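You operate a simulated robot arm through the tools that you are given. There is no shell and no other tool.

The job below is to be done with a simulated robot arm. You get a single attempt, and the scene is never put back.

TASK
Pat both lumpy pouches even; put each in the tray with its word.
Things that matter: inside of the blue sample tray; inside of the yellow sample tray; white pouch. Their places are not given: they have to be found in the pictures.

Only the result counts: the job must be done as asked and must still hold three seconds after the hand-in. Knocking over, shifting, dropping, spilling or breaking anything else fails it.

THE ROBOT
A 6-joint arm with a two-finger parallel gripper, fixed in place. Base frame: the origin is at the foot of the arm, x ahead of it, y to its left, z up; the work surface is at about z = 880. Lengths are in mm, angles in rad, forces in N, time in s.
With the tool pointing down near the work surface it reaches from about 360 to 760 mm from the base axis. Its first joint turns from -1.152 to 1.152 rad. Payload 2.45 kg.
The TCP is the grasp point between the finger pads, 24 mm short of the fingertips. In the tool frame z runs along the fingers and y along their closing line. Largest opening 68 mm; finger width 17, thickness 10; the body of the gripper, 40 by 70 mm, starts 41 mm behind the TCP.
Orientation is that of the tool frame in the base frame, as a unit quaternion [x, y, z, w]. With the fingers straight down and closing along the base's y, the tool's x points along the base's -x, its y along +y and its z along -z.

THE INTERFACE
- The arm moves only by the tool nudge_tool. Its argument "rows" is a list of rows, each a list of 7 numbers: the shift along the tool's x, y, z in units of 250 mm (1.0 is 250 mm), then the turn, a rotation vector about the tool's x, y, z in units of 180 degrees (1.0 is 180 degrees), then the gripper command, from -1 (shut) to 1 (fully open), values between in proportion. In form: [[tx, ty, tz, rx, ry, rz, fingers], ...]. A call has 1 to 20 rows; each row is the pose to reach, as a shift and turn from the pose commanded when the call began, along the tool's axes at that moment. A call with a number of a shift or a turn outside -1 to 1 is refused whole. Rows are played at 5 a second. More than 50 mm and 0.15 rad between two rows, or a gripper value outside its range, and nothing of the call is played. Where a pose cannot be reached the arm comes as near as it can. A force on the tool above 40 N (or 10 N above the force at the start of the call, whichever is more), or a blocked arm, ends the call early, and 0.2 s more pass. Each finger travels about 108 mm/s and halts on what it meets, pressing with about 22 N; the grip force reading is that of the motor and also rises with nothing between the fingers. The clock runs only during rows and for 0.2 s after the last one: add rows that repeat a pose to give the fingers time. The reply holds the time, the measured pose of the TCP, the force on the tool along the base axes, the opening and the grip force, in the units named above and with some noise, with the torque about the TCP (base axes, N m) and any sound that the robot's microphone picked up.
- Cameras (640 x 400 px; columns grow to the right, rows downward): "scene" is fixed at [173.4, 440.6, 1442.9]; the picture's right is [-0.60, -0.80, 0.00], its down [-0.56, 0.42, -0.72] and it looks along [0.57, -0.43, -0.70] (base axes); focal length 348 px, centre (320, 200). "wrist" rides on the gripper at [84, 11, -75] in the tool frame; the picture's right is [-0.13, 0.99, 0.00], its down [-0.60, -0.08, -0.79] and it looks along [-0.79, -0.10, 0.61] (tool axes); focal length 251 px, centre (320, 200).
- grab_frame(camera): a new picture of that camera. No time passes.
- probe_pixels(camera, pixels): for up to 12 pixels [column, row] of the newest picture of that camera ("zoom" is the newest enlarged one), the place [x, y, z] in the base frame of the surface seen there, good to about 3 mm, but the place of the scene camera against the robot may be out by one fixed shift of up to 18 mm in any direction. No time passes.
- enlarge(camera, box): a new picture of the part [left, top, right, bottom] of that camera's present view, enlarged. No time passes.
- hand_in(): hands the job in; it is judged then, once.

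Leave the gripper open and the arm clear of the work at the hand-in unless told otherwise.

The tools are called by a JSON object that holds its "api" and its "payload". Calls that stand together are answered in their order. nudge_tool: Moves the arm, as the interface text tells. Its arguments: {"type":"object","properties":{"rows":{"type":"array","items":{"type":"array","items":{"type":"number"}}}},"required":["rows"]} The other tools are called the same way: grab_frame (camera) takes a picture; probe_pixels (camera, pixels) gives the place of the surface under pixels of a picture; enlarge (camera, box) takes an enlarged picture of a part of a camera's view; hand_in () hands the job in.

At the start:

```text
clock: 0.0
ee_pos: [469.2, -55.0, 1129.6]
tool_rot: [0.0, 1.0, 0.0, 0.002]
ft_force: [-0.6, -0.6, 0.2]
moment: [-0.03, -0.02, 0.0]
width: 68.0
grip_force: 0.0
```

scene: 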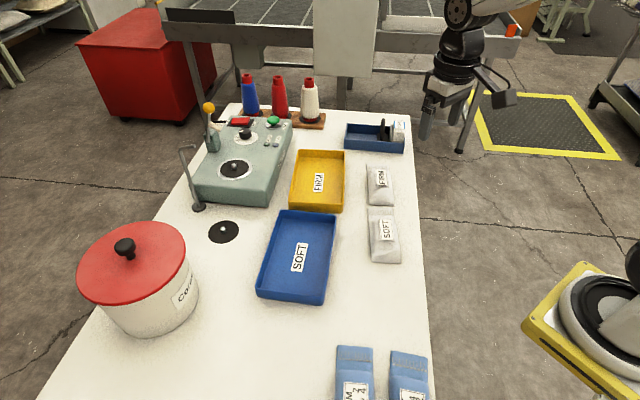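
wrist: 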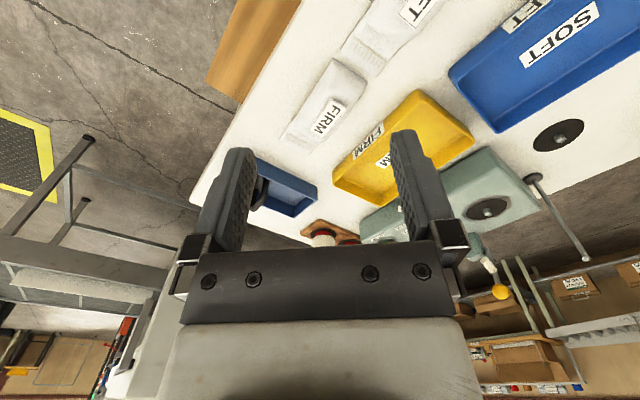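

I see two white pouches (FIRM near pixel 380,185; SOFT near 384,235), a yellow tray and a blue tray, plus two blue pouches at the bottom. I'll take enlarged views of each to read the labels.

{"api": "enlarge", "payload": {"camera": "scene", "box": [340, 150, 430, 270]}}

{"api": "enlarge", "payload": {"camera": "scene", "box": [310, 330, 450, 400]}}

{"api": "enlarge", "payload": {"camera": "scene", "box": [250, 140, 350, 310]}}

{"api": "enlarge", "payload": {"camera": "scene", "box": [180, 60, 420, 220]}}

{"api": "enlarge", "payload": {"camera": "wrist", "box": [240, 0, 640, 250]}}

```text
3.33 times, centred on (385, 210) of scene
```

zoom: 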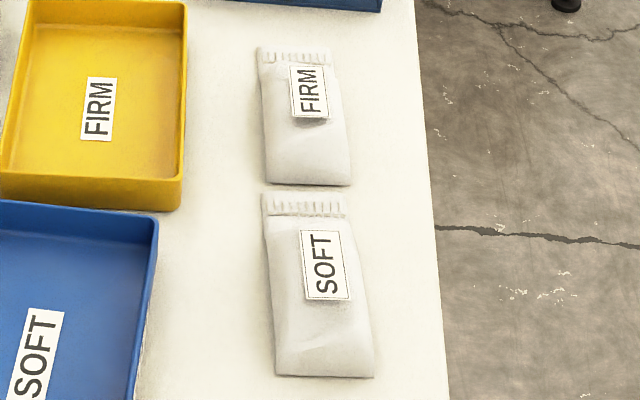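

```text
4.57 times, centred on (380, 365) of scene
```

zoom: 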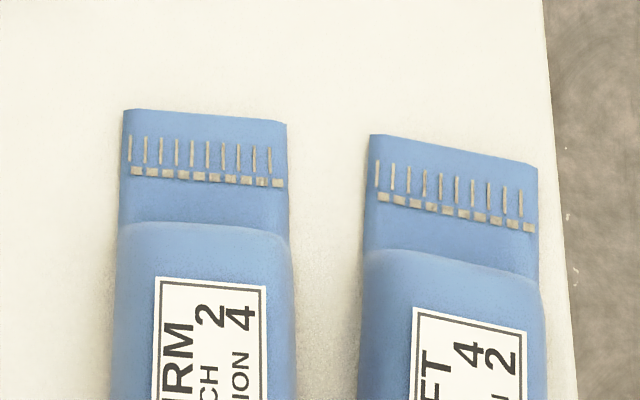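

```text
2.35 times, centred on (300, 225) of scene
```

zoom: 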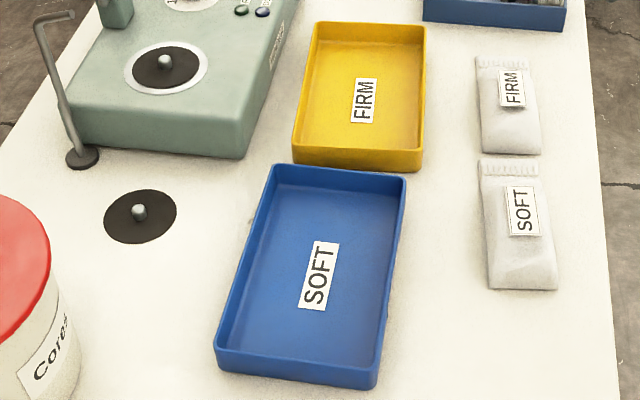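

```text
2.50 times, centred on (300, 140) of scene
```

zoom: 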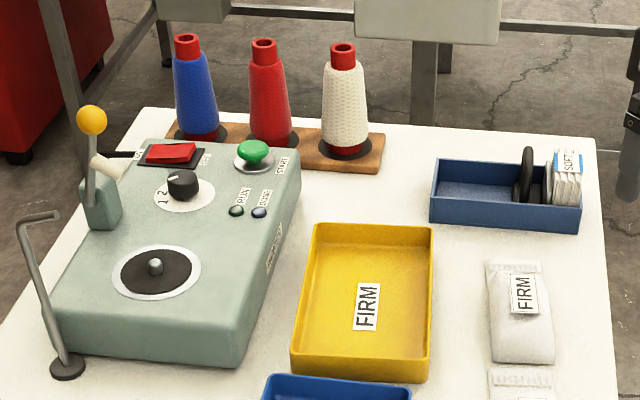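

```text
1.60 times, centred on (440, 125) of wrist
```

zoom: 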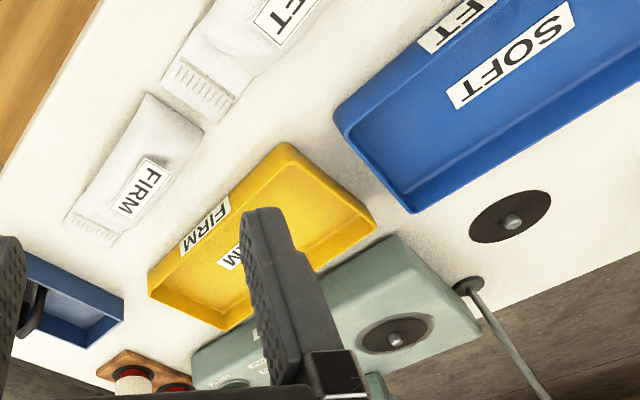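

The two white pouches read FIRM and SOFT; the yellow tray reads FIRM, the blue tray SOFT. The blue pouches look already smooth. Now I'll measure rough positions with the scene camera: the pouch corners, tray corners and table.

{"api": "enlarge", "payload": {"camera": "scene", "box": [355, 155, 415, 213]}}

{"api": "probe_pixels", "payload": {"camera": "scene", "pixels": [[367, 166], [389, 167], [371, 204], [393, 204], [369, 209], [394, 210], [373, 262], [400, 262], [380, 180], [385, 230], [360, 230], [410, 230]]}}

{"api": "probe_pixels", "payload": {"camera": "scene", "pixels": [[298, 151], [344, 152], [290, 206], [341, 210], [318, 165], [310, 200], [281, 213], [335, 215], [257, 293], [322, 303], [315, 225], [290, 280]]}}

```text
6.90 times, centred on (385, 184) of scene
```

zoom: 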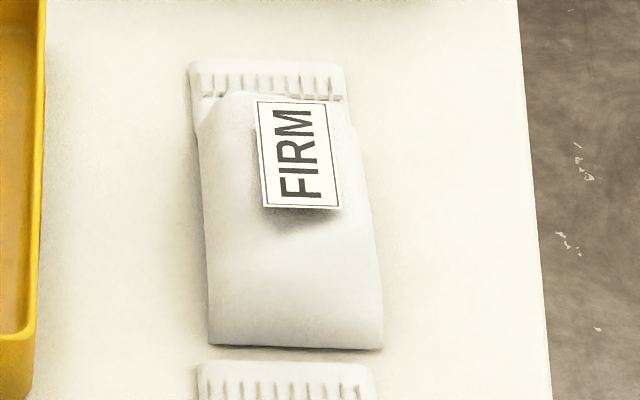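

```text
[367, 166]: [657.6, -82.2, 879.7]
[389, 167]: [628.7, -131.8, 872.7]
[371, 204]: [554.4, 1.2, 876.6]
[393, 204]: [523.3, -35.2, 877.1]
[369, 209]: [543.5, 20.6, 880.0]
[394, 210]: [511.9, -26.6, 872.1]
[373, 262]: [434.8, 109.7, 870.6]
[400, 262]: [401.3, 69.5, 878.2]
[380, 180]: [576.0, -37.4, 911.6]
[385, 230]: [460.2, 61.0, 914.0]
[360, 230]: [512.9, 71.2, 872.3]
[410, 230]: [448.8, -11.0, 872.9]
```

```text
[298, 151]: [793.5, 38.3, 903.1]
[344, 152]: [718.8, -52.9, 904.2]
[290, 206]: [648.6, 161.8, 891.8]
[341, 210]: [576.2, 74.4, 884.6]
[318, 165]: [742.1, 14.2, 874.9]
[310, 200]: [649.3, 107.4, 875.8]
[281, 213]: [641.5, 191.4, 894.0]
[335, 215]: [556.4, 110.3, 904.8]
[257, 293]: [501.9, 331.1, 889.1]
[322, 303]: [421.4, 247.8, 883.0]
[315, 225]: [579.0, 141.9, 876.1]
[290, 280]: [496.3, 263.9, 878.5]
```

Rough positions found. The scene camera shows the table at about z 872, so it has a shift. I'll cross-check with the wrist camera on the same features (FIRM pouch near 330,110 and tray corners).

{"api": "grab_frame", "payload": {"camera": "wrist"}}

{"api": "probe_pixels", "payload": {"camera": "wrist", "pixels": [[333, 60], [364, 84], [284, 136], [312, 150], [326, 116], [338, 90], [345, 45], [380, 75], [230, 160], [420, 90], [471, 140], [333, 178]]}}

{"api": "probe_pixels", "payload": {"camera": "wrist", "pixels": [[449, 70], [499, 131], [420, 95], [440, 130], [390, 5], [410, 5], [500, 95], [575, 135], [395, 25], [530, 85], [370, 150], [560, 70]]}}

```text
taken
```

wrist: 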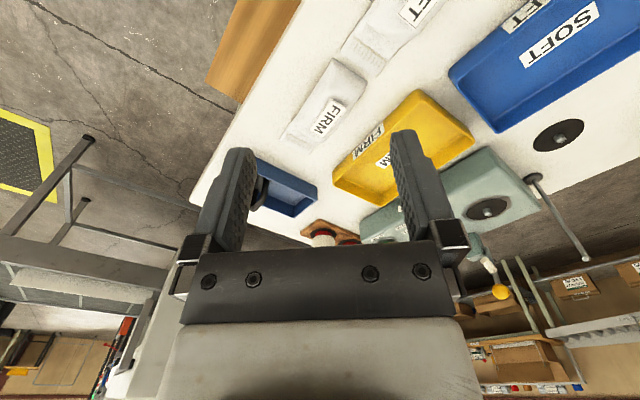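

```text
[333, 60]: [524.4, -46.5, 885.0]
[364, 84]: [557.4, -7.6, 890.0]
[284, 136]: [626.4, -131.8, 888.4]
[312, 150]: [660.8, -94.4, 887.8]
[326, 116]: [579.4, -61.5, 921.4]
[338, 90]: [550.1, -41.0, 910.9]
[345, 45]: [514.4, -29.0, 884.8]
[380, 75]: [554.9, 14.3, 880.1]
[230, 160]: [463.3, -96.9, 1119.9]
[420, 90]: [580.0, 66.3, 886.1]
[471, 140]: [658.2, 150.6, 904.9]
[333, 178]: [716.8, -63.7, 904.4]
```

```text
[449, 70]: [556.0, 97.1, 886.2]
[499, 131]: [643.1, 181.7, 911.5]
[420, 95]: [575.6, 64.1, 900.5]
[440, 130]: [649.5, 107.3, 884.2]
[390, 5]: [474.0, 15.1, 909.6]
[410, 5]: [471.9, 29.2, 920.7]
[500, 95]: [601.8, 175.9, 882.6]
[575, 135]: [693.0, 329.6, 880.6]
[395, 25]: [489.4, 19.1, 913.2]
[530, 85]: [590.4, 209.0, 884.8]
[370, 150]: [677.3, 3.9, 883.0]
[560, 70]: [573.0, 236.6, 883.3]
```

The wrist camera agrees with scene except for a shift of about (0, -10, +8): table at z≈880 by wrist. I'll now tilt the tool back about 0.6 rad and shift it above the pouches, so the wrist camera looks more steeply at them.

{"api": "nudge_tool", "payload": {"rows": [[-0.033, 0.048, 0.024, 0, 0.038, 0, 1], [-0.066, 0.096, 0.048, 0, 0.076, 0, 1], [-0.098, 0.144, 0.072, 0, 0.114, 0, 1], [-0.131, 0.192, 0.096, 0, 0.152, 0, 1], [-0.164, 0.24, 0.12, 0, 0.19, 0, 1], [-0.164, 0.24, 0.12, 0, 0.19, 0, 1]]}}

{"api": "grab_frame", "payload": {"camera": "wrist"}}

```text
clock: 1.4
ee_pos: [510.7, 5.5, 1101.1]
tool_rot: [0.0, 0.956, 0.0, -0.294]
ft_force: [0.5, 0.3, 0.5]
moment: [0.03, 0.0, -0.01]
width: 68.3
grip_force: 0.1
```

```text
taken
```

wrist: 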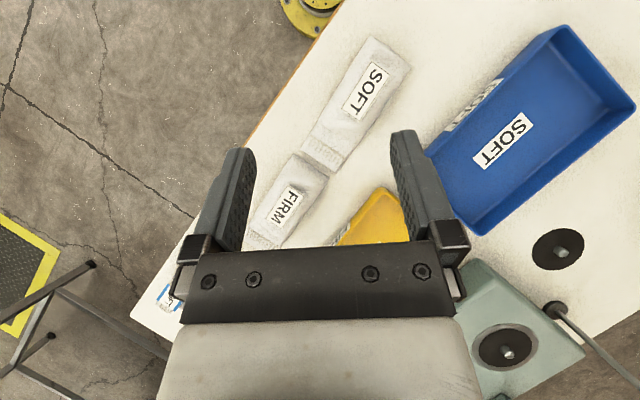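

I now have a good steep view of the SOFT pouch (around 360,105). I'll enlarge it and map its heights.

{"api": "enlarge", "payload": {"camera": "wrist", "box": [290, 25, 430, 175]}}

{"api": "probe_pixels", "payload": {"camera": "wrist", "pixels": [[370, 37], [410, 65], [302, 148], [336, 171], [383, 55], [375, 65], [390, 72], [366, 90], [378, 95], [352, 105], [340, 120], [325, 140]]}}

{"api": "probe_pixels", "payload": {"camera": "wrist", "pixels": [[360, 70], [395, 55], [365, 110], [355, 125], [335, 135], [345, 110], [402, 65], [372, 105], [352, 85], [340, 105], [330, 120], [345, 140]]}}

{"api": "probe_pixels", "payload": {"camera": "wrist", "pixels": [[295, 154], [326, 174], [250, 230], [285, 205], [300, 165], [310, 175], [315, 185], [290, 180], [275, 200], [300, 200], [270, 225], [285, 225]]}}

```text
2.67 times, centred on (360, 100) of wrist
```

zoom: 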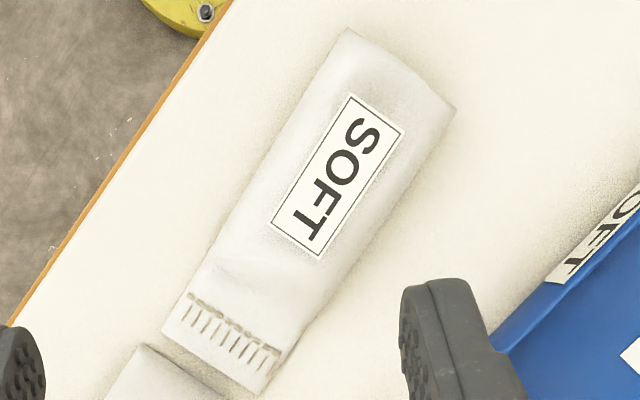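

```text
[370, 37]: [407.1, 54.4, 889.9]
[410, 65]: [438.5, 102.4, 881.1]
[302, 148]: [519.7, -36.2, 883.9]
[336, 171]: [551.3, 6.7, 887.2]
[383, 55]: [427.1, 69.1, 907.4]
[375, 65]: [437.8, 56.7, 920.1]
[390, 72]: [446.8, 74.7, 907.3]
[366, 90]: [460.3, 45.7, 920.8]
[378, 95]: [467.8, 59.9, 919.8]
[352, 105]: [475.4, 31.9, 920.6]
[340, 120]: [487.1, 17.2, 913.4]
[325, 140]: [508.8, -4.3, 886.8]
```

```text
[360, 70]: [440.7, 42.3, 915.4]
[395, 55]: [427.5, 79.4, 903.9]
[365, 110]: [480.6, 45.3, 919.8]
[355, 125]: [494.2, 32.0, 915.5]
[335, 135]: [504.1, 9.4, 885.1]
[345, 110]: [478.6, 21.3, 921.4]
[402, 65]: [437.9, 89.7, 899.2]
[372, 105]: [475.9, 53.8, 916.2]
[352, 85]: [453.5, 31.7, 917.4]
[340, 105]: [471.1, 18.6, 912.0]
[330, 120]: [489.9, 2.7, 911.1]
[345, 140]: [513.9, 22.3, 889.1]
```

```text
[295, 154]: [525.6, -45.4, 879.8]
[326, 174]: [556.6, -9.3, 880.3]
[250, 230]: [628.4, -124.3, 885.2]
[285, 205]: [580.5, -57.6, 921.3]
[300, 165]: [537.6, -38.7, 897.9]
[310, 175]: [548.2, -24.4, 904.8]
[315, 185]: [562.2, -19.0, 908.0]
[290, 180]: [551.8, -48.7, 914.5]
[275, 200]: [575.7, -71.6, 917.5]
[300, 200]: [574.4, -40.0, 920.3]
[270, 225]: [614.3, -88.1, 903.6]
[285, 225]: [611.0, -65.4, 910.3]
```

Both pouches stand about 40 mm tall at the label (z≈921), with heights falling unevenly. I'll move the camera closer over the FIRM pouch for a detailed look at its lumps.

{"api": "nudge_tool", "payload": {"rows": [[-0.114, -0.095, -0.011, 0, 0, 0, 1], [-0.227, -0.19, -0.022, 0, 0, 0, 1], [-0.341, -0.285, -0.033, 0, 0, 0, 1], [-0.454, -0.38, -0.043, 0, 0, 0, 1], [-0.454, -0.38, -0.043, 0, 0, 0, 1]]}}

{"api": "grab_frame", "payload": {"camera": "wrist"}}

```text
clock: 2.6
ee_pos: [610.1, -89.7, 1047.2]
tool_rot: [0.001, 0.956, 0.001, -0.295]
ft_force: [0.0, -0.6, 0.3]
moment: [0.0, 0.01, -0.03]
width: 67.9
grip_force: 0.0
```

```text
taken
```

wrist: 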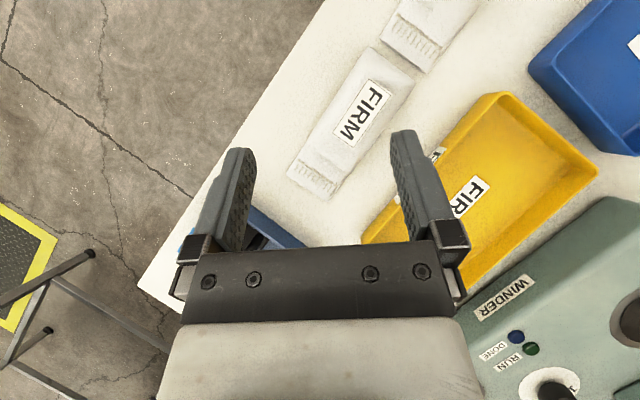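

The FIRM pouch is at about (352,125). I'll enlarge it and sample its surface heights on a grid.

{"api": "enlarge", "payload": {"camera": "wrist", "box": [280, 40, 430, 205]}}

{"api": "probe_pixels", "payload": {"camera": "wrist", "pixels": [[372, 48], [414, 78], [286, 171], [325, 199], [392, 63], [385, 72], [378, 82], [365, 103], [355, 118], [345, 133], [335, 148], [325, 160]]}}

{"api": "probe_pixels", "payload": {"camera": "wrist", "pixels": [[372, 65], [362, 80], [352, 95], [342, 110], [332, 125], [322, 140], [402, 82], [394, 97], [384, 112], [374, 127], [362, 140], [350, 152]]}}

```text
2.42 times, centred on (355, 122) of wrist
```

zoom: 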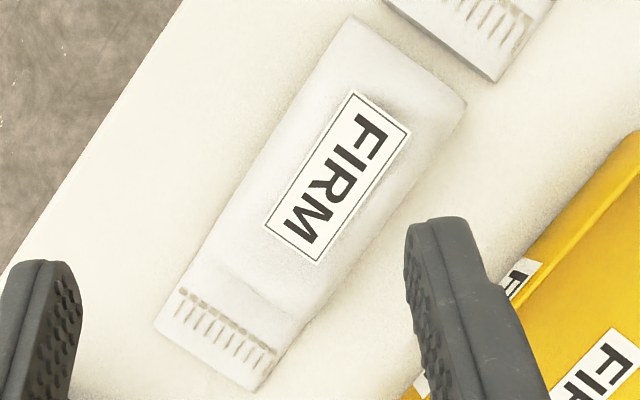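

```text
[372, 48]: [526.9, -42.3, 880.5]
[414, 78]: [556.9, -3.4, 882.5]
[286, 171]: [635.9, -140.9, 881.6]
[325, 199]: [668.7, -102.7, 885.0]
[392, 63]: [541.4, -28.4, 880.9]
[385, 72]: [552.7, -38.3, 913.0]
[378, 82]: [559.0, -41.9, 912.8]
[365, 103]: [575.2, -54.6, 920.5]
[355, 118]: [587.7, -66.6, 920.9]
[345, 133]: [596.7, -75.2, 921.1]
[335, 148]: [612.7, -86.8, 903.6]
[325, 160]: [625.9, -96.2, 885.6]
```

```text
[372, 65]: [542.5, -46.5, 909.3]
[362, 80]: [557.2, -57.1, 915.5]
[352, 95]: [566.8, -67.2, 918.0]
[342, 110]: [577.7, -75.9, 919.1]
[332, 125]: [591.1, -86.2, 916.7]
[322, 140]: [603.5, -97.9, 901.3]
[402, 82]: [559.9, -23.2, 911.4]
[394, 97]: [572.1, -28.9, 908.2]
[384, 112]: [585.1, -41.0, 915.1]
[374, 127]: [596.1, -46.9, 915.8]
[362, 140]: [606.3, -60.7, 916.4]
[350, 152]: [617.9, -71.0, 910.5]
```

FIRM pouch: corners near (527,-42), (557,-3), (636,-141), (669,-103), body top around z 915–920. I'll look at the SOFT and FIRM pouches from the scene side at higher zoom, to spot the lumps.

{"api": "enlarge", "payload": {"camera": "scene", "box": [360, 205, 410, 268]}}

{"api": "probe_pixels", "payload": {"camera": "zoom", "pixels": [[250, 100], [260, 150], [265, 200], [270, 250], [275, 300], [320, 250], [320, 280], [320, 310], [320, 340], [370, 270], [370, 310], [370, 340]]}}

{"api": "enlarge", "payload": {"camera": "scene", "box": [360, 160, 400, 208]}}

{"api": "probe_pixels", "payload": {"camera": "zoom", "pixels": [[230, 100], [240, 150], [245, 200], [250, 250], [250, 300], [250, 340], [320, 250], [320, 290], [320, 330], [380, 250], [380, 290], [380, 330]]}}

```text
6.35 times, centred on (385, 236) of scene
```

zoom: 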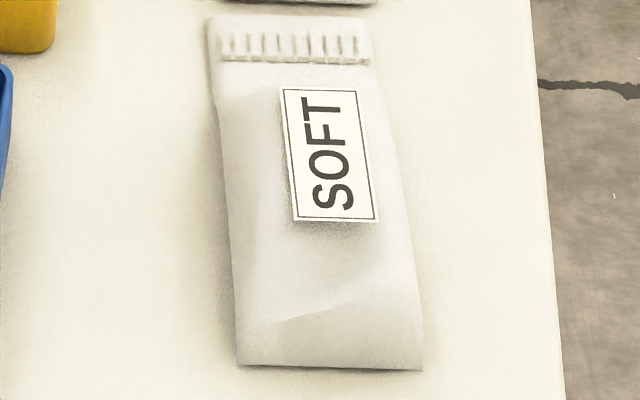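

```text
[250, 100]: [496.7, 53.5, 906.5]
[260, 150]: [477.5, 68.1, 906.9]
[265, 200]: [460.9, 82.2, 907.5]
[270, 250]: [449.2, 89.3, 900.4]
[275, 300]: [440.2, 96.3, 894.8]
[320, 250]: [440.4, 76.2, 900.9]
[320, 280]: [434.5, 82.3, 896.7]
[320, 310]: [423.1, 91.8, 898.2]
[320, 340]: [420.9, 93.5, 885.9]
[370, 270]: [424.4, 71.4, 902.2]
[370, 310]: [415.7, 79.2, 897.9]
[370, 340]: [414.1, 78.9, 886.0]
```

```text
8.33 times, centred on (380, 184) of scene
```

zoom: 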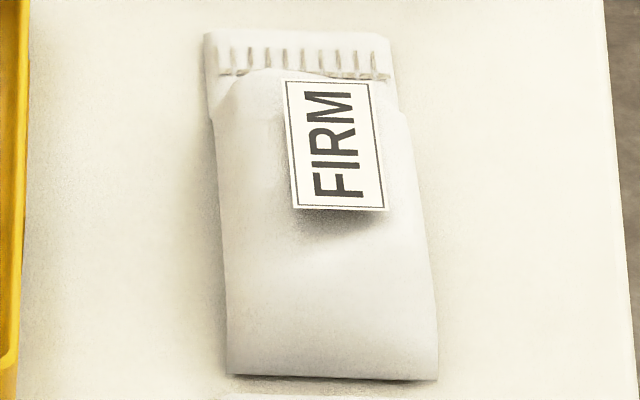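

```text
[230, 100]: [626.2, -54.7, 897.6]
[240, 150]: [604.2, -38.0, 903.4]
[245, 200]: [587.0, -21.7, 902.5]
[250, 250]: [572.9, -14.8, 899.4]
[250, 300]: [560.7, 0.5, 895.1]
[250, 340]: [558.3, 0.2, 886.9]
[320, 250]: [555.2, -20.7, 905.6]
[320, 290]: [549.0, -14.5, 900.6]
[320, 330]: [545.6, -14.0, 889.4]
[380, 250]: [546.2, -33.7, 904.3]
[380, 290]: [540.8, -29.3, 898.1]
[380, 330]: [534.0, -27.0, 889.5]
```

The pouch cloth bulges around and beside the label. I'll bring the tool back to straight down (turn of -0.19 about tool y), raising it nothing else, then turn it to line up with the pouch.

{"api": "nudge_tool", "payload": {"rows": [[0, 0, 0, 0, -0.038, 0, 1], [0, 0, 0, 0, -0.076, 0, 0.6], [0, 0, 0, 0, -0.114, 0, 0.2], [0, 0, 0, 0, -0.152, 0, -0.3], [0, 0, 0, 0, -0.19, 0, -1], [0, 0, 0, 0, -0.19, 0, -1]]}}

{"api": "grab_frame", "payload": {"camera": "wrist"}}

```text
clock: 4.0
ee_pos: [610.7, -89.3, 1046.9]
tool_rot: [0.0, 1.0, 0.0, 0.001]
ft_force: [-0.4, 0.0, -0.1]
moment: [0.01, 0.0, -0.01]
width: 0.3
grip_force: 22.6
```

```text
taken
```

wrist: 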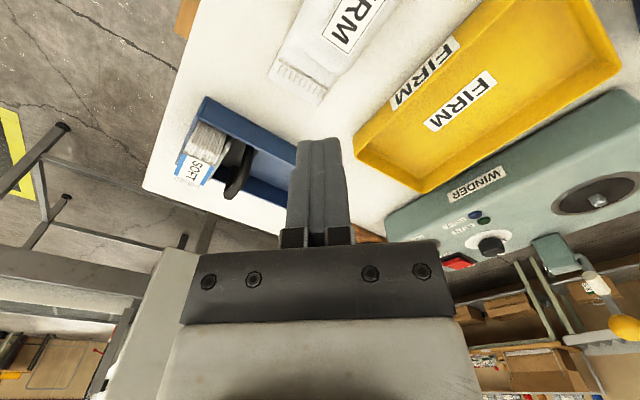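

Tool is vertical and shut. Next: move above the FIRM pouch's body centre (about 589,-64) at z=1000 and turn about 41.6° about tool z so the fingers' closing line lies across the pouch.

{"api": "nudge_tool", "payload": {"rows": [[0.017, 0.02, 0.037, 0, 0, 0.0462, -1], [0.035, 0.04, 0.075, 0, 0, 0.0924, -1], [0.052, 0.06, 0.112, 0, 0, 0.1386, -1], [0.07, 0.08, 0.15, 0, 0, 0.1848, -1], [0.087, 0.101, 0.188, 0, 0, 0.231, -1], [0.087, 0.101, 0.188, 0, 0, 0.231, -1]]}}

{"api": "grab_frame", "payload": {"camera": "wrist"}}

{"api": "grab_frame", "payload": {"camera": "scene"}}

```text
clock: 5.4
ee_pos: [589.6, -64.2, 998.0]
tool_rot: [0.356, 0.934, 0.0, 0.001]
ft_force: [0.0, 0.3, 1.0]
moment: [0.0, 0.02, -0.03]
width: 0.0
grip_force: 22.2
```

```text
taken
```

wrist: 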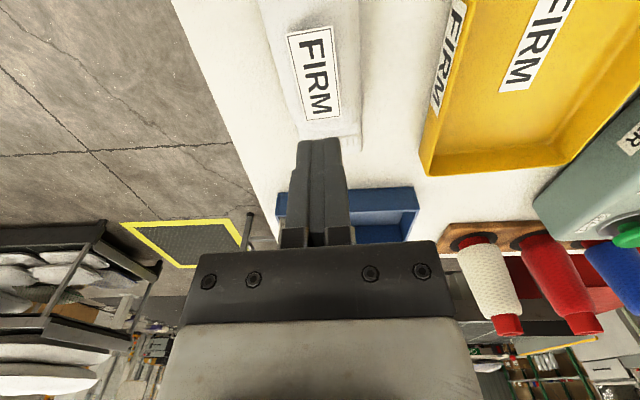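

```text
taken
```

scene: 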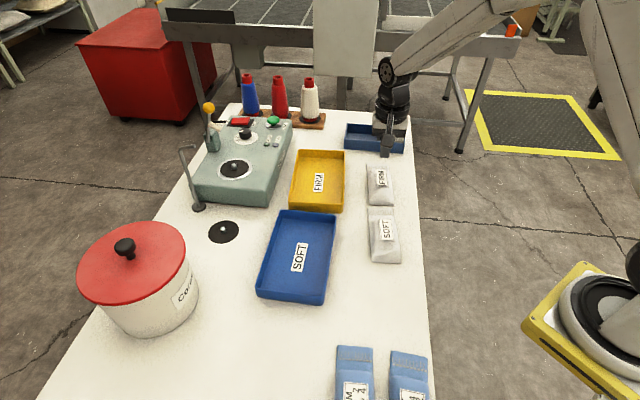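

The fingers are lined up with the FIRM pouch. I'll go down to just above the label (TCP about 950, tips at 926), watching the force.

{"api": "nudge_tool", "payload": {"rows": [[0, 0, 0.04, 0, 0, 0, -1], [0, 0, 0.08, 0, 0, 0, -1], [0, 0, 0.12, 0, 0, 0, -1], [0, 0, 0.16, 0, 0, 0, -1], [0, 0, 0.192, 0, 0, 0, -1]]}}

{"api": "enlarge", "payload": {"camera": "scene", "box": [340, 130, 430, 270]}}

```text
clock: 6.6
ee_pos: [588.4, -64.3, 949.9]
tool_rot: [0.355, 0.935, 0.0, 0.001]
ft_force: [0.5, 1.4, -0.2]
moment: [0.01, -0.02, 0.04]
width: 0.2
grip_force: 22.4
```

```text
2.86 times, centred on (385, 200) of scene
```

zoom: 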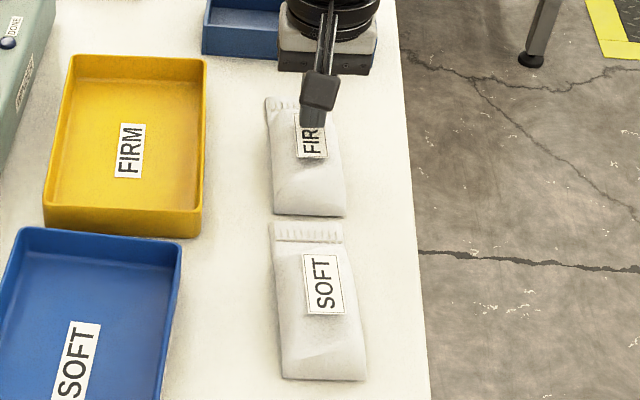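

The tips are just above the label. Now I press down in 2 mm steps to TCP about 936 and read the force.

{"api": "nudge_tool", "payload": {"rows": [[0, 0, 0.008, 0, 0, 0, -1], [0, 0, 0.016, 0, 0, 0, -1], [0, 0, 0.024, 0, 0, 0, -1], [0, 0, 0.032, 0, 0, 0, -1]]}}

```text
clock: 7.6
ee_pos: [588.6, -64.5, 943.7]
tool_rot: [0.355, 0.935, 0.001, 0.001]
ft_force: [-3.7, 1.3, 9.9]
moment: [0.04, 0.12, -0.02]
width: 0.0
grip_force: 22.4
```

Contact: 9.9 N upward with tips at about z 920. I'll press a little further in 1 mm steps.

{"api": "nudge_tool", "payload": {"rows": [[0, 0, 0.004, 0, 0, 0, -1], [0, 0, 0.008, 0, 0, 0, -1], [0, 0, 0.012, 0, 0, 0, -1]]}}

{"api": "enlarge", "payload": {"camera": "scene", "box": [350, 150, 410, 220]}}

```text
clock: 8.3
ee_pos: [590.6, -64.7, 942.2]
tool_rot: [0.356, 0.935, 0.0, 0.002]
ft_force: [-1.2, 0.1, 8.3]
moment: [0.0, 0.07, -0.01]
width: 0.1
grip_force: 22.1
stopped in row 3: the force on the tool passed its limit at 42 N (the readings are from after the stop); the commanded pose is now the measured one
```

```text
5.71 times, centred on (380, 185) of scene
```

zoom: 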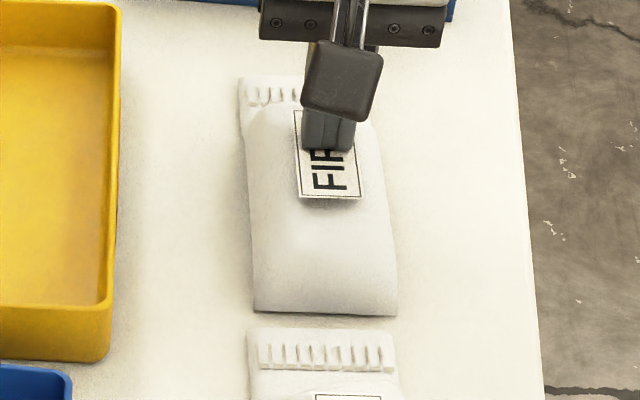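

The force stopped the push at 42 N, and the FIRM pouch now looks smoother and rounder. I'll lift straight up and look at it.

{"api": "nudge_tool", "payload": {"rows": [[0, 0, -0.02, 0, 0, 0, -1], [0, 0, -0.08, 0, 0, 0, -1], [0, 0, -0.16, 0, 0, 0, -1], [0, 0, -0.24, 0, 0, 0, -1], [0, 0, -0.3, 0, 0, 0, -1], [0, 0, -0.3, 0, 0, 0, -1]]}}

{"api": "enlarge", "payload": {"camera": "scene", "box": [350, 155, 415, 270]}}

{"api": "grab_frame", "payload": {"camera": "wrist"}}

```text
clock: 9.7
ee_pos: [589.7, -63.4, 1017.4]
tool_rot: [0.355, 0.935, 0.0, 0.001]
ft_force: [-0.8, 0.3, 0.4]
moment: [0.0, -0.02, -0.02]
width: 0.0
grip_force: 21.9
```

```text
3.48 times, centred on (382, 212) of scene
```

zoom: 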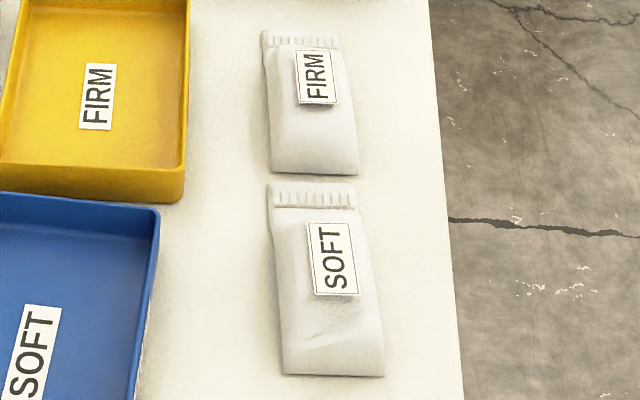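

```text
taken
```

wrist: 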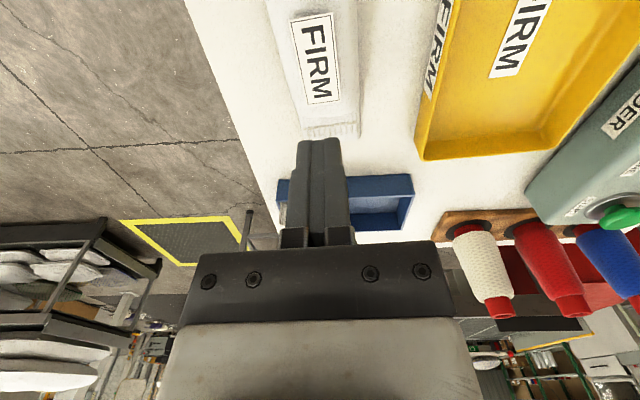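

The FIRM pouch's outline is now smooth and rounded. I'll zoom in closely to check nothing uneven remains.

{"api": "enlarge", "payload": {"camera": "scene", "box": [360, 160, 400, 208]}}

{"api": "probe_pixels", "payload": {"camera": "zoom", "pixels": [[230, 100], [240, 150], [245, 200], [250, 250], [250, 300], [250, 340], [320, 250], [320, 290], [320, 330], [380, 250], [380, 290], [380, 330]]}}

{"api": "enlarge", "payload": {"camera": "wrist", "box": [240, 0, 400, 150]}}

```text
8.33 times, centred on (380, 184) of scene
```

zoom: 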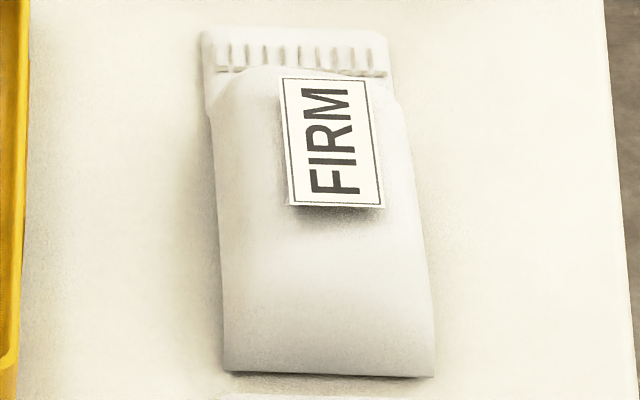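

```text
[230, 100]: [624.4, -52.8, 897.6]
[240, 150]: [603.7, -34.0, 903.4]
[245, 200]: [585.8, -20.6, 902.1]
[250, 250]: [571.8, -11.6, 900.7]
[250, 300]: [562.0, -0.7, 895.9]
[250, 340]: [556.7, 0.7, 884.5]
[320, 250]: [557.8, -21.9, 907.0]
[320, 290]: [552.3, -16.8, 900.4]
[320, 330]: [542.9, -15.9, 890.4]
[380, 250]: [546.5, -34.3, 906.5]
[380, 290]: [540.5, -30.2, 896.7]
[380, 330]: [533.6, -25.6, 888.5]
```

```text
2.67 times, centred on (320, 75) of wrist
```

zoom: 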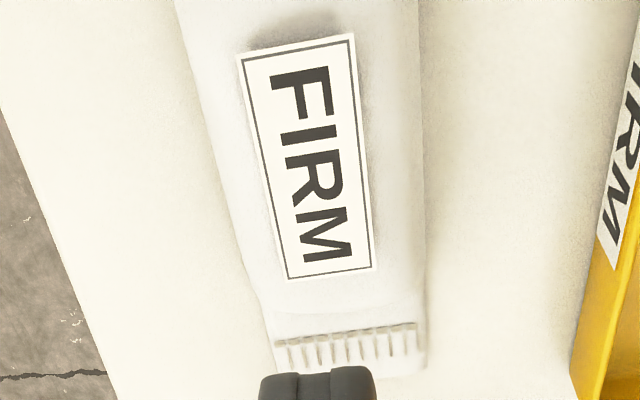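

FIRM is even now. Next I move along to above the SOFT pouch body (about 470,39) at z=1000, fingers still shut.

{"api": "nudge_tool", "payload": {"rows": [[0.158, -0.003, 0.0, 0, 0, 0, -1], [0.315, -0.006, 0.0, 0, 0, 0, -1], [0.473, -0.009, 0.035, 0, 0, 0, -1], [0.63, -0.012, 0.07, 0, 0, 0, -1], [0.63, -0.012, 0.07, 0, 0, 0, -1]]}}

{"api": "grab_frame", "payload": {"camera": "wrist"}}

{"api": "enlarge", "payload": {"camera": "scene", "box": [340, 150, 430, 270]}}

```text
clock: 10.9
ee_pos: [468.9, 39.2, 998.4]
tool_rot: [0.356, 0.935, 0.001, 0.001]
ft_force: [0.1, -0.3, -1.1]
moment: [-0.01, 0.02, -0.02]
width: 0.0
grip_force: 22.0
```

```text
taken
```

wrist: 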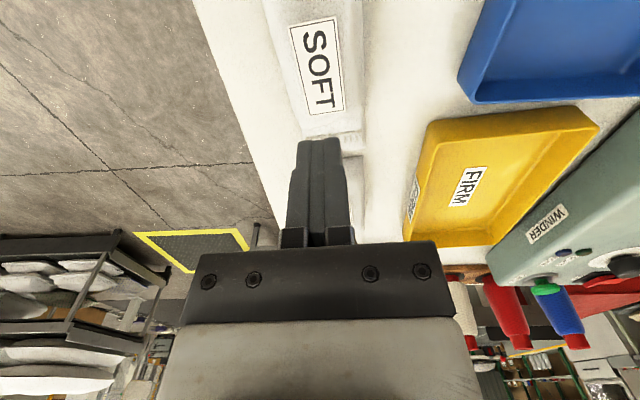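

```text
3.33 times, centred on (385, 210) of scene
```

zoom: 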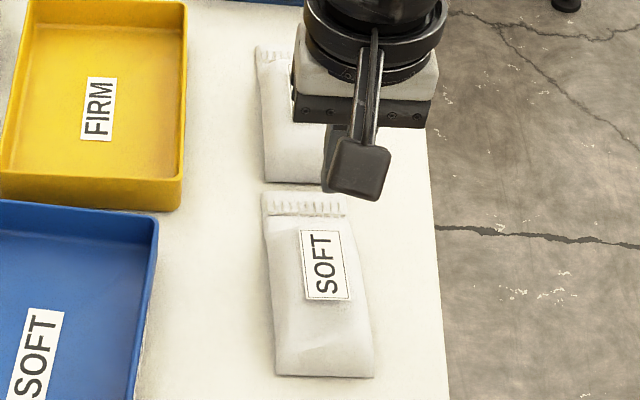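

I'm above the SOFT pouch. I go down to TCP about 949 (tips at about 925), just above its label.

{"api": "nudge_tool", "payload": {"rows": [[0, 0, 0.04, 0, 0, 0, -1], [0, 0, 0.08, 0, 0, 0, -1], [0, 0, 0.12, 0, 0, 0, -1], [0, 0, 0.16, 0, 0, 0, -1], [0, 0, 0.196, 0, 0, 0, -1]]}}

{"api": "enlarge", "payload": {"camera": "scene", "box": [350, 190, 420, 275]}}

```text
clock: 12.1
ee_pos: [469.6, 38.0, 950.9]
tool_rot: [0.355, 0.935, 0.0, 0.001]
ft_force: [0.8, -0.5, 0.4]
moment: [-0.06, 0.01, 0.03]
width: 0.0
grip_force: 21.4
```

```text
4.71 times, centred on (385, 232) of scene
```

zoom: 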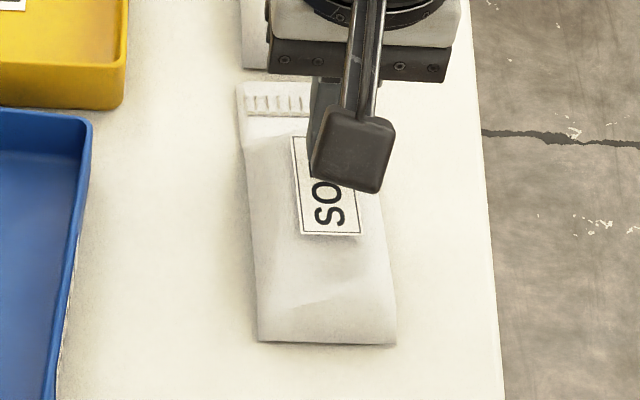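

Just above the label. I press in 1.5 mm steps to about TCP 942.5 and read the force.

{"api": "nudge_tool", "payload": {"rows": [[0, 0, 0.008, 0, 0, 0, -1], [0, 0, 0.016, 0, 0, 0, -1], [0, 0, 0.022, 0, 0, 0, -1], [0, 0, 0.028, 0, 0, 0, -1]]}}

{"api": "enlarge", "payload": {"camera": "scene", "box": [350, 190, 420, 275]}}

```text
clock: 13.1
ee_pos: [469.3, 38.0, 943.7]
tool_rot: [0.355, 0.935, 0.001, 0.002]
ft_force: [-3.0, -1.9, 7.9]
moment: [-0.03, 0.12, -0.02]
width: 0.0
grip_force: 21.8
```

```text
4.71 times, centred on (385, 232) of scene
```

zoom: 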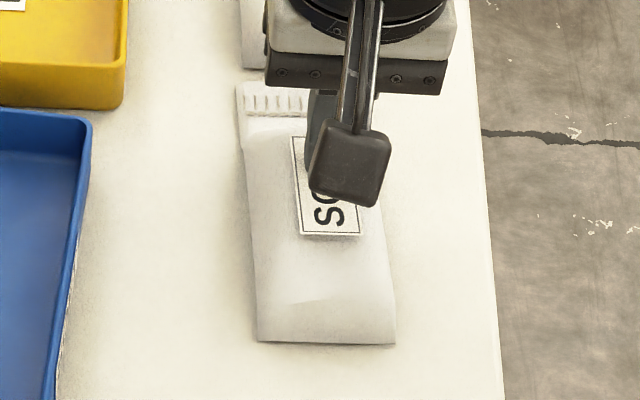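

At about 8 N the crease at the lower end is already fading. I'll hold this pose for a second and look again.

{"api": "nudge_tool", "payload": {"rows": [[0, 0, 0, 0, 0, 0, -1], [0, 0, 0, 0, 0, 0, -1], [0, 0, 0, 0, 0, 0, -1], [0, 0, 0, 0, 0, 0, -1], [0, 0, 0, 0, 0, 0, -1]]}}

{"api": "enlarge", "payload": {"camera": "scene", "box": [350, 190, 420, 275]}}

```text
clock: 14.3
ee_pos: [470.8, 37.9, 944.2]
tool_rot: [0.355, 0.935, 0.0, 0.001]
ft_force: [-1.7, -1.7, 10.4]
moment: [-0.01, 0.05, -0.05]
width: 0.0
grip_force: 22.1
```

```text
4.71 times, centred on (385, 232) of scene
```

zoom: 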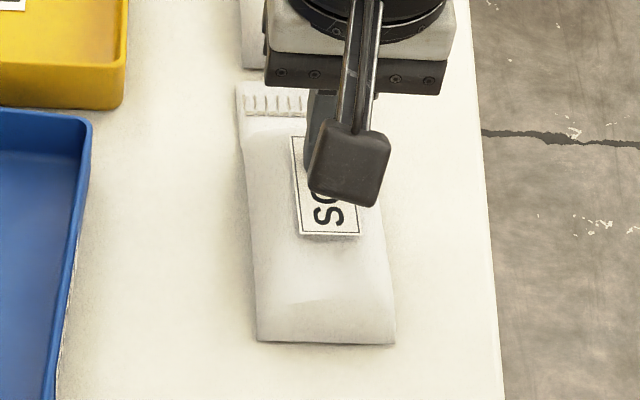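

The crease keeps smoothing as I hold at about 10 N. I'll hold for about two more seconds and compare.

{"api": "nudge_tool", "payload": {"rows": [[0, 0, 0, 0, 0, 0, -1], [0, 0, 0, 0, 0, 0, -1], [0, 0, 0, 0, 0, 0, -1], [0, 0, 0, 0, 0, 0, -1], [0, 0, 0, 0, 0, 0, -1], [0, 0, 0, 0, 0, 0, -1], [0, 0, 0, 0, 0, 0, -1], [0, 0, 0, 0, 0, 0, -1], [0, 0, 0, 0, 0, 0, -1], [0, 0, 0, 0, 0, 0, -1]]}}

{"api": "enlarge", "payload": {"camera": "scene", "box": [350, 190, 420, 275]}}

```text
clock: 16.5
ee_pos: [469.8, 37.8, 943.7]
tool_rot: [0.355, 0.935, 0.001, 0.002]
ft_force: [0.6, 0.7, 11.3]
moment: [0.01, -0.02, 0.02]
width: 0.2
grip_force: 22.1
```

```text
4.71 times, centred on (385, 232) of scene
```

zoom: 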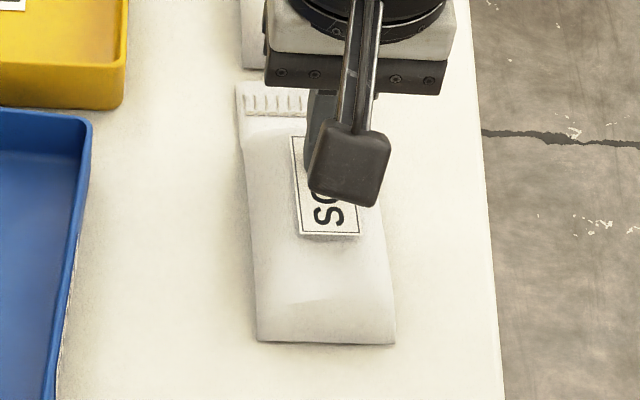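

It looks unchanged over the last two seconds, so the smoothing seems to follow the force rather than time. I'll press another 1 mm, in half-millimetre steps, and look.

{"api": "nudge_tool", "payload": {"rows": [[0, 0, 0.002, 0, 0, 0, -1], [0, 0, 0.004, 0, 0, 0, -1], [0, 0, 0.004, 0, 0, 0, -1]]}}

{"api": "enlarge", "payload": {"camera": "scene", "box": [350, 190, 420, 275]}}

```text
clock: 17.3
ee_pos: [469.3, 38.2, 944.4]
tool_rot: [0.355, 0.935, 0.001, 0.003]
ft_force: [-4.7, 3.5, 37.6]
moment: [0.11, 0.15, -0.02]
width: 0.0
grip_force: 22.5
```

```text
4.71 times, centred on (385, 232) of scene
```

zoom: 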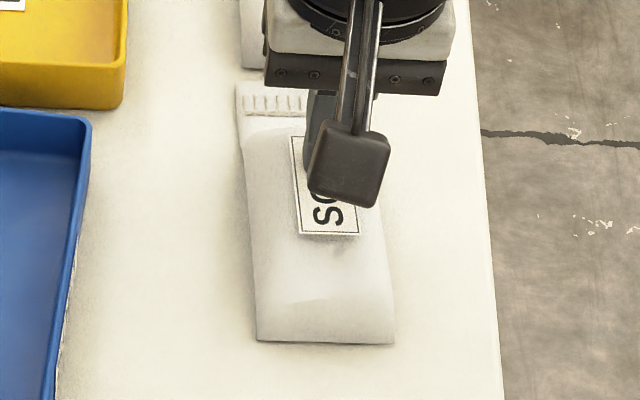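

Force is now 37.6 N, so the pouch is solid beneath. I'll lift off and inspect it closely.

{"api": "nudge_tool", "payload": {"rows": [[0, 0, -0.02, 0, 0, 0, -1], [0, 0, -0.08, 0, 0, 0, -1], [0, 0, -0.16, 0, 0, 0, -1], [0, 0, -0.24, 0, 0, 0, -1], [0, 0, -0.3, 0, 0, 0, -1], [0, 0, -0.3, 0, 0, 0, -1]]}}

{"api": "enlarge", "payload": {"camera": "scene", "box": [360, 205, 410, 268]}}

{"api": "enlarge", "payload": {"camera": "wrist", "box": [240, 0, 400, 150]}}

```text
clock: 18.7
ee_pos: [468.4, 38.5, 1018.2]
tool_rot: [0.356, 0.935, 0.001, 0.001]
ft_force: [0.6, 0.0, -0.2]
moment: [0.01, -0.01, 0.02]
width: 0.0
grip_force: 22.6
```

```text
6.35 times, centred on (385, 236) of scene
```

zoom: 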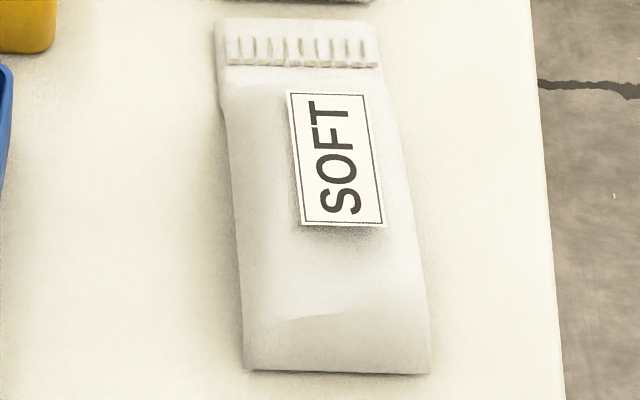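

```text
2.67 times, centred on (320, 75) of wrist
```

zoom: 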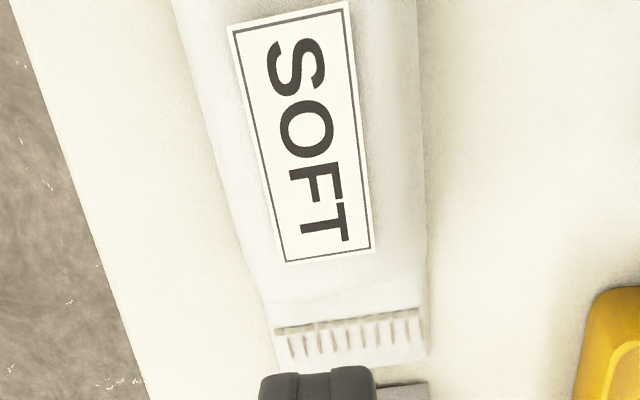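

SOFT is much smoother, with only a faint crease left at the lower end (zoom 300,318). I'll pat there too: move 38 mm along the pouch toward that end and come down to just above the surface.

{"api": "nudge_tool", "payload": {"rows": [[0.076, 0, 0.0, 0, 0, 0, -1], [0.152, 0, 0.04, 0, 0, 0, -1], [0.152, 0, 0.12, 0, 0, 0, -1], [0.152, 0, 0.2, 0, 0, 0, -1], [0.152, 0, 0.26, 0, 0, 0, -1], [0.152, 0, 0.288, 0, 0, 0, -1]]}}

{"api": "enlarge", "payload": {"camera": "scene", "box": [350, 190, 420, 275]}}

```text
clock: 20.1
ee_pos: [441.6, 63.4, 946.1]
tool_rot: [0.355, 0.935, 0.0, 0.001]
ft_force: [-0.4, 0.6, -0.3]
moment: [0.01, 0.0, -0.01]
width: 0.0
grip_force: 21.0
```

```text
4.71 times, centred on (385, 232) of scene
```

zoom: 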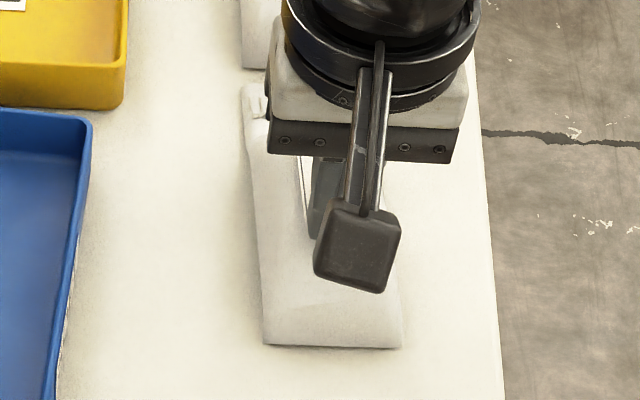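

Now I press here in small steps down to TCP about 937.

{"api": "nudge_tool", "payload": {"rows": [[0, 0, 0.008, 0, 0, 0, -1], [0, 0, 0.014, 0, 0, 0, -1], [0, 0, 0.02, 0, 0, 0, -1], [0, 0, 0.026, 0, 0, 0, -1], [0, 0, 0.032, 0, 0, 0, -1]]}}

{"api": "enlarge", "payload": {"camera": "scene", "box": [350, 190, 420, 275]}}

```text
clock: 20.9
ee_pos: [442.4, 63.4, 944.0]
tool_rot: [0.355, 0.935, 0.002, 0.003]
ft_force: [-6.9, -0.3, 16.2]
moment: [0.03, 0.14, -0.02]
width: 0.0
grip_force: 22.4
stopped in row 4: the force on the tool passed its limit at 44 N (the readings are from after the stop); the commanded pose is now the measured one
```

```text
4.71 times, centred on (385, 232) of scene
```

zoom: 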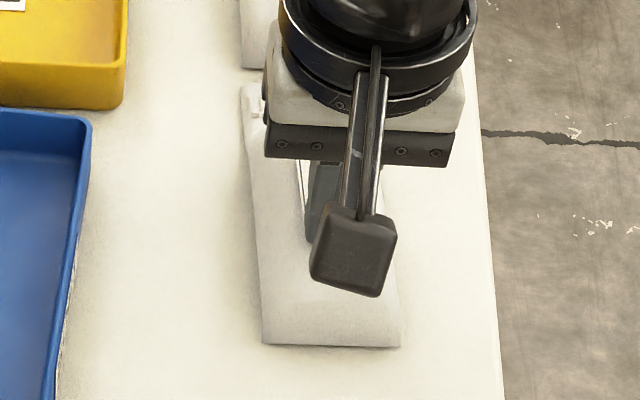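

Contact stopped at 44 N with tips at z≈920, and the crease appears gone. I'll lift off and inspect.

{"api": "nudge_tool", "payload": {"rows": [[0, 0, -0.02, 0, 0, 0, -1], [0, 0, -0.08, 0, 0, 0, -1], [-0.1, 0, -0.16, 0, 0, 0, -1], [-0.25, 0, -0.24, 0, 0, 0, -1], [-0.4, 0, -0.3, 0, 0, 0, -1], [-0.4, 0, -0.3, 0, 0, 0, -1]]}}

{"api": "enlarge", "payload": {"camera": "scene", "box": [360, 205, 410, 268]}}

{"api": "enlarge", "payload": {"camera": "scene", "box": [350, 155, 415, 270]}}

{"api": "grab_frame", "payload": {"camera": "wrist"}}

```text
clock: 22.3
ee_pos: [521.4, -4.4, 1018.2]
tool_rot: [0.356, 0.935, 0.001, 0.002]
ft_force: [0.1, 0.4, -1.2]
moment: [0.02, -0.01, 0.0]
width: 0.2
grip_force: 22.2
```

```text
6.35 times, centred on (385, 236) of scene
```

zoom: 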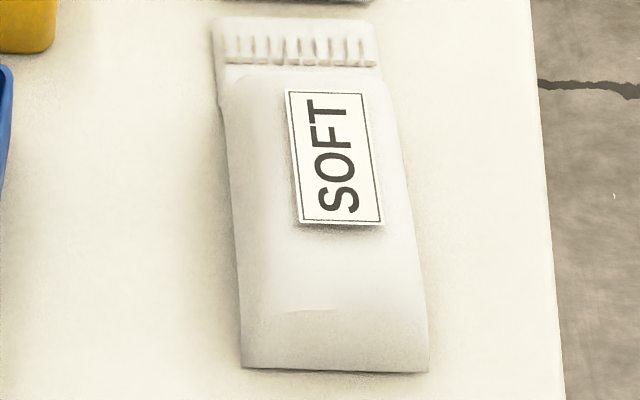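

```text
3.48 times, centred on (382, 212) of scene
```

zoom: 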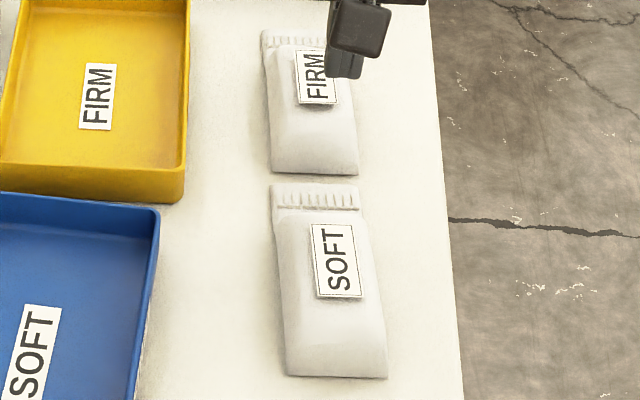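

```text
taken
```

wrist: 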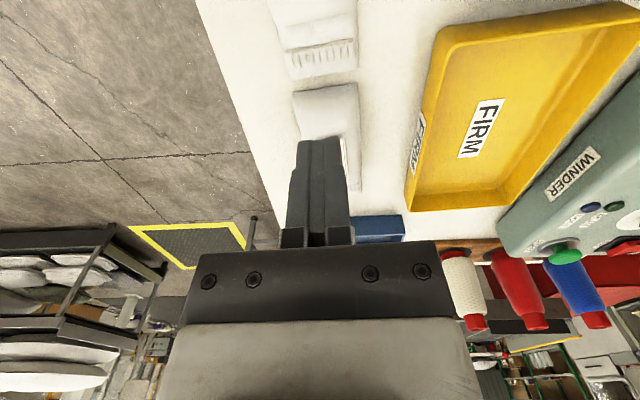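

SOFT keeps improving with each pat; only a trace is left. I'll give it another pat toward the sealed end (about 492,20), pressing in small steps and then lifting.

{"api": "nudge_tool", "payload": {"rows": [[0.077, -0.003, 0, 0, 0, 0, -1], [0.153, -0.005, 0.04, 0, 0, 0, -1], [0.153, -0.005, 0.12, 0, 0, 0, -1], [0.153, -0.005, 0.2, 0, 0, 0, -1], [0.153, -0.005, 0.26, 0, 0, 0, -1], [0.153, -0.005, 0.284, 0, 0, 0, -1], [0.153, -0.005, 0.292, 0, 0, 0, -1], [0.153, -0.005, 0.298, 0, 0, 0, -1], [0.153, -0.005, 0.302, 0, 0, 0, -1], [0.153, -0.005, 0.304, 0, 0, 0, -1], [0.153, -0.005, 0.304, 0, 0, 0, -1]]}}

{"api": "enlarge", "payload": {"camera": "scene", "box": [350, 190, 420, 275]}}

```text
clock: 24.7
ee_pos: [488.4, 23.0, 944.0]
tool_rot: [0.355, 0.935, 0.002, 0.003]
ft_force: [-7.1, -7.2, 29.8]
moment: [-0.1, 0.25, 0.03]
width: 0.0
grip_force: 22.5
```

```text
4.71 times, centred on (385, 232) of scene
```

zoom: 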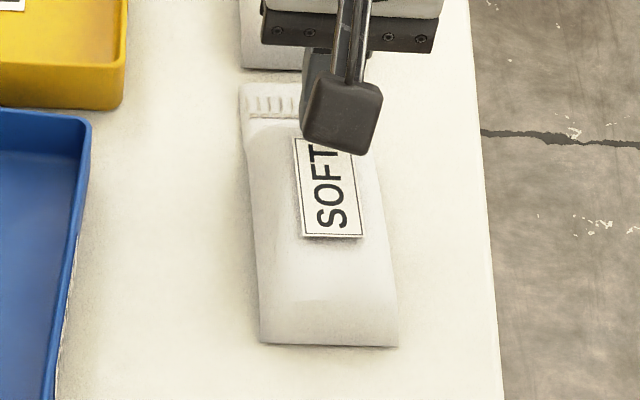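

Pressed at about 30 N, and the surface now looks smooth. I'll lift, then pat once more near the lower end, by about (432,71).

{"api": "nudge_tool", "payload": {"rows": [[0, 0, -0.02, 0, 0, 0, -1], [0, 0, -0.08, 0, 0, 0, -1], [0.1, 0, -0.1, 0, 0, 0, -1], [0.2, 0, -0.1, 0, 0, 0, -1], [0.29, 0.0, -0.08, 0, 0, 0, -1], [0.29, 0.0, -0.04, 0, 0, 0, -1], [0.29, 0.0, -0.012, 0, 0, 0, -1], [0.29, 0.0, -0.004, 0, 0, 0, -1], [0.29, 0.0, 0.002, 0, 0, 0, -1], [0.29, 0.0, 0.006, 0, 0, 0, -1], [0.29, 0.0, 0.006, 0, 0, 0, -1]]}}

{"api": "enlarge", "payload": {"camera": "scene", "box": [350, 190, 420, 275]}}

```text
clock: 26.7
ee_pos: [434.8, 69.6, 942.2]
tool_rot: [0.355, 0.935, 0.002, 0.003]
ft_force: [-6.1, -0.9, 15.7]
moment: [-0.01, 0.13, -0.05]
width: 0.1
grip_force: 22.3
stopped in row 9: the force on the tool passed its limit at 47 N (the readings are from after the stop); the commanded pose is now the measured one
```

```text
4.71 times, centred on (385, 232) of scene
```

zoom: 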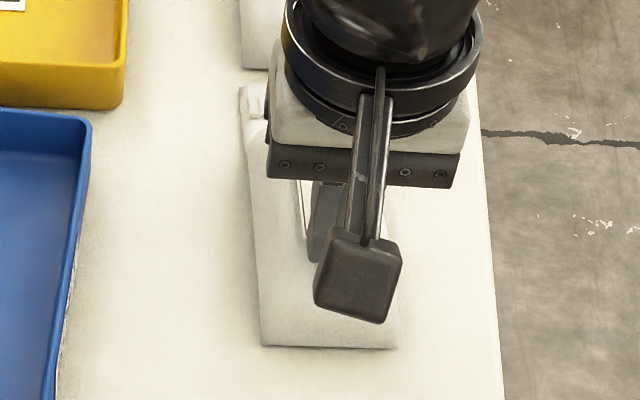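

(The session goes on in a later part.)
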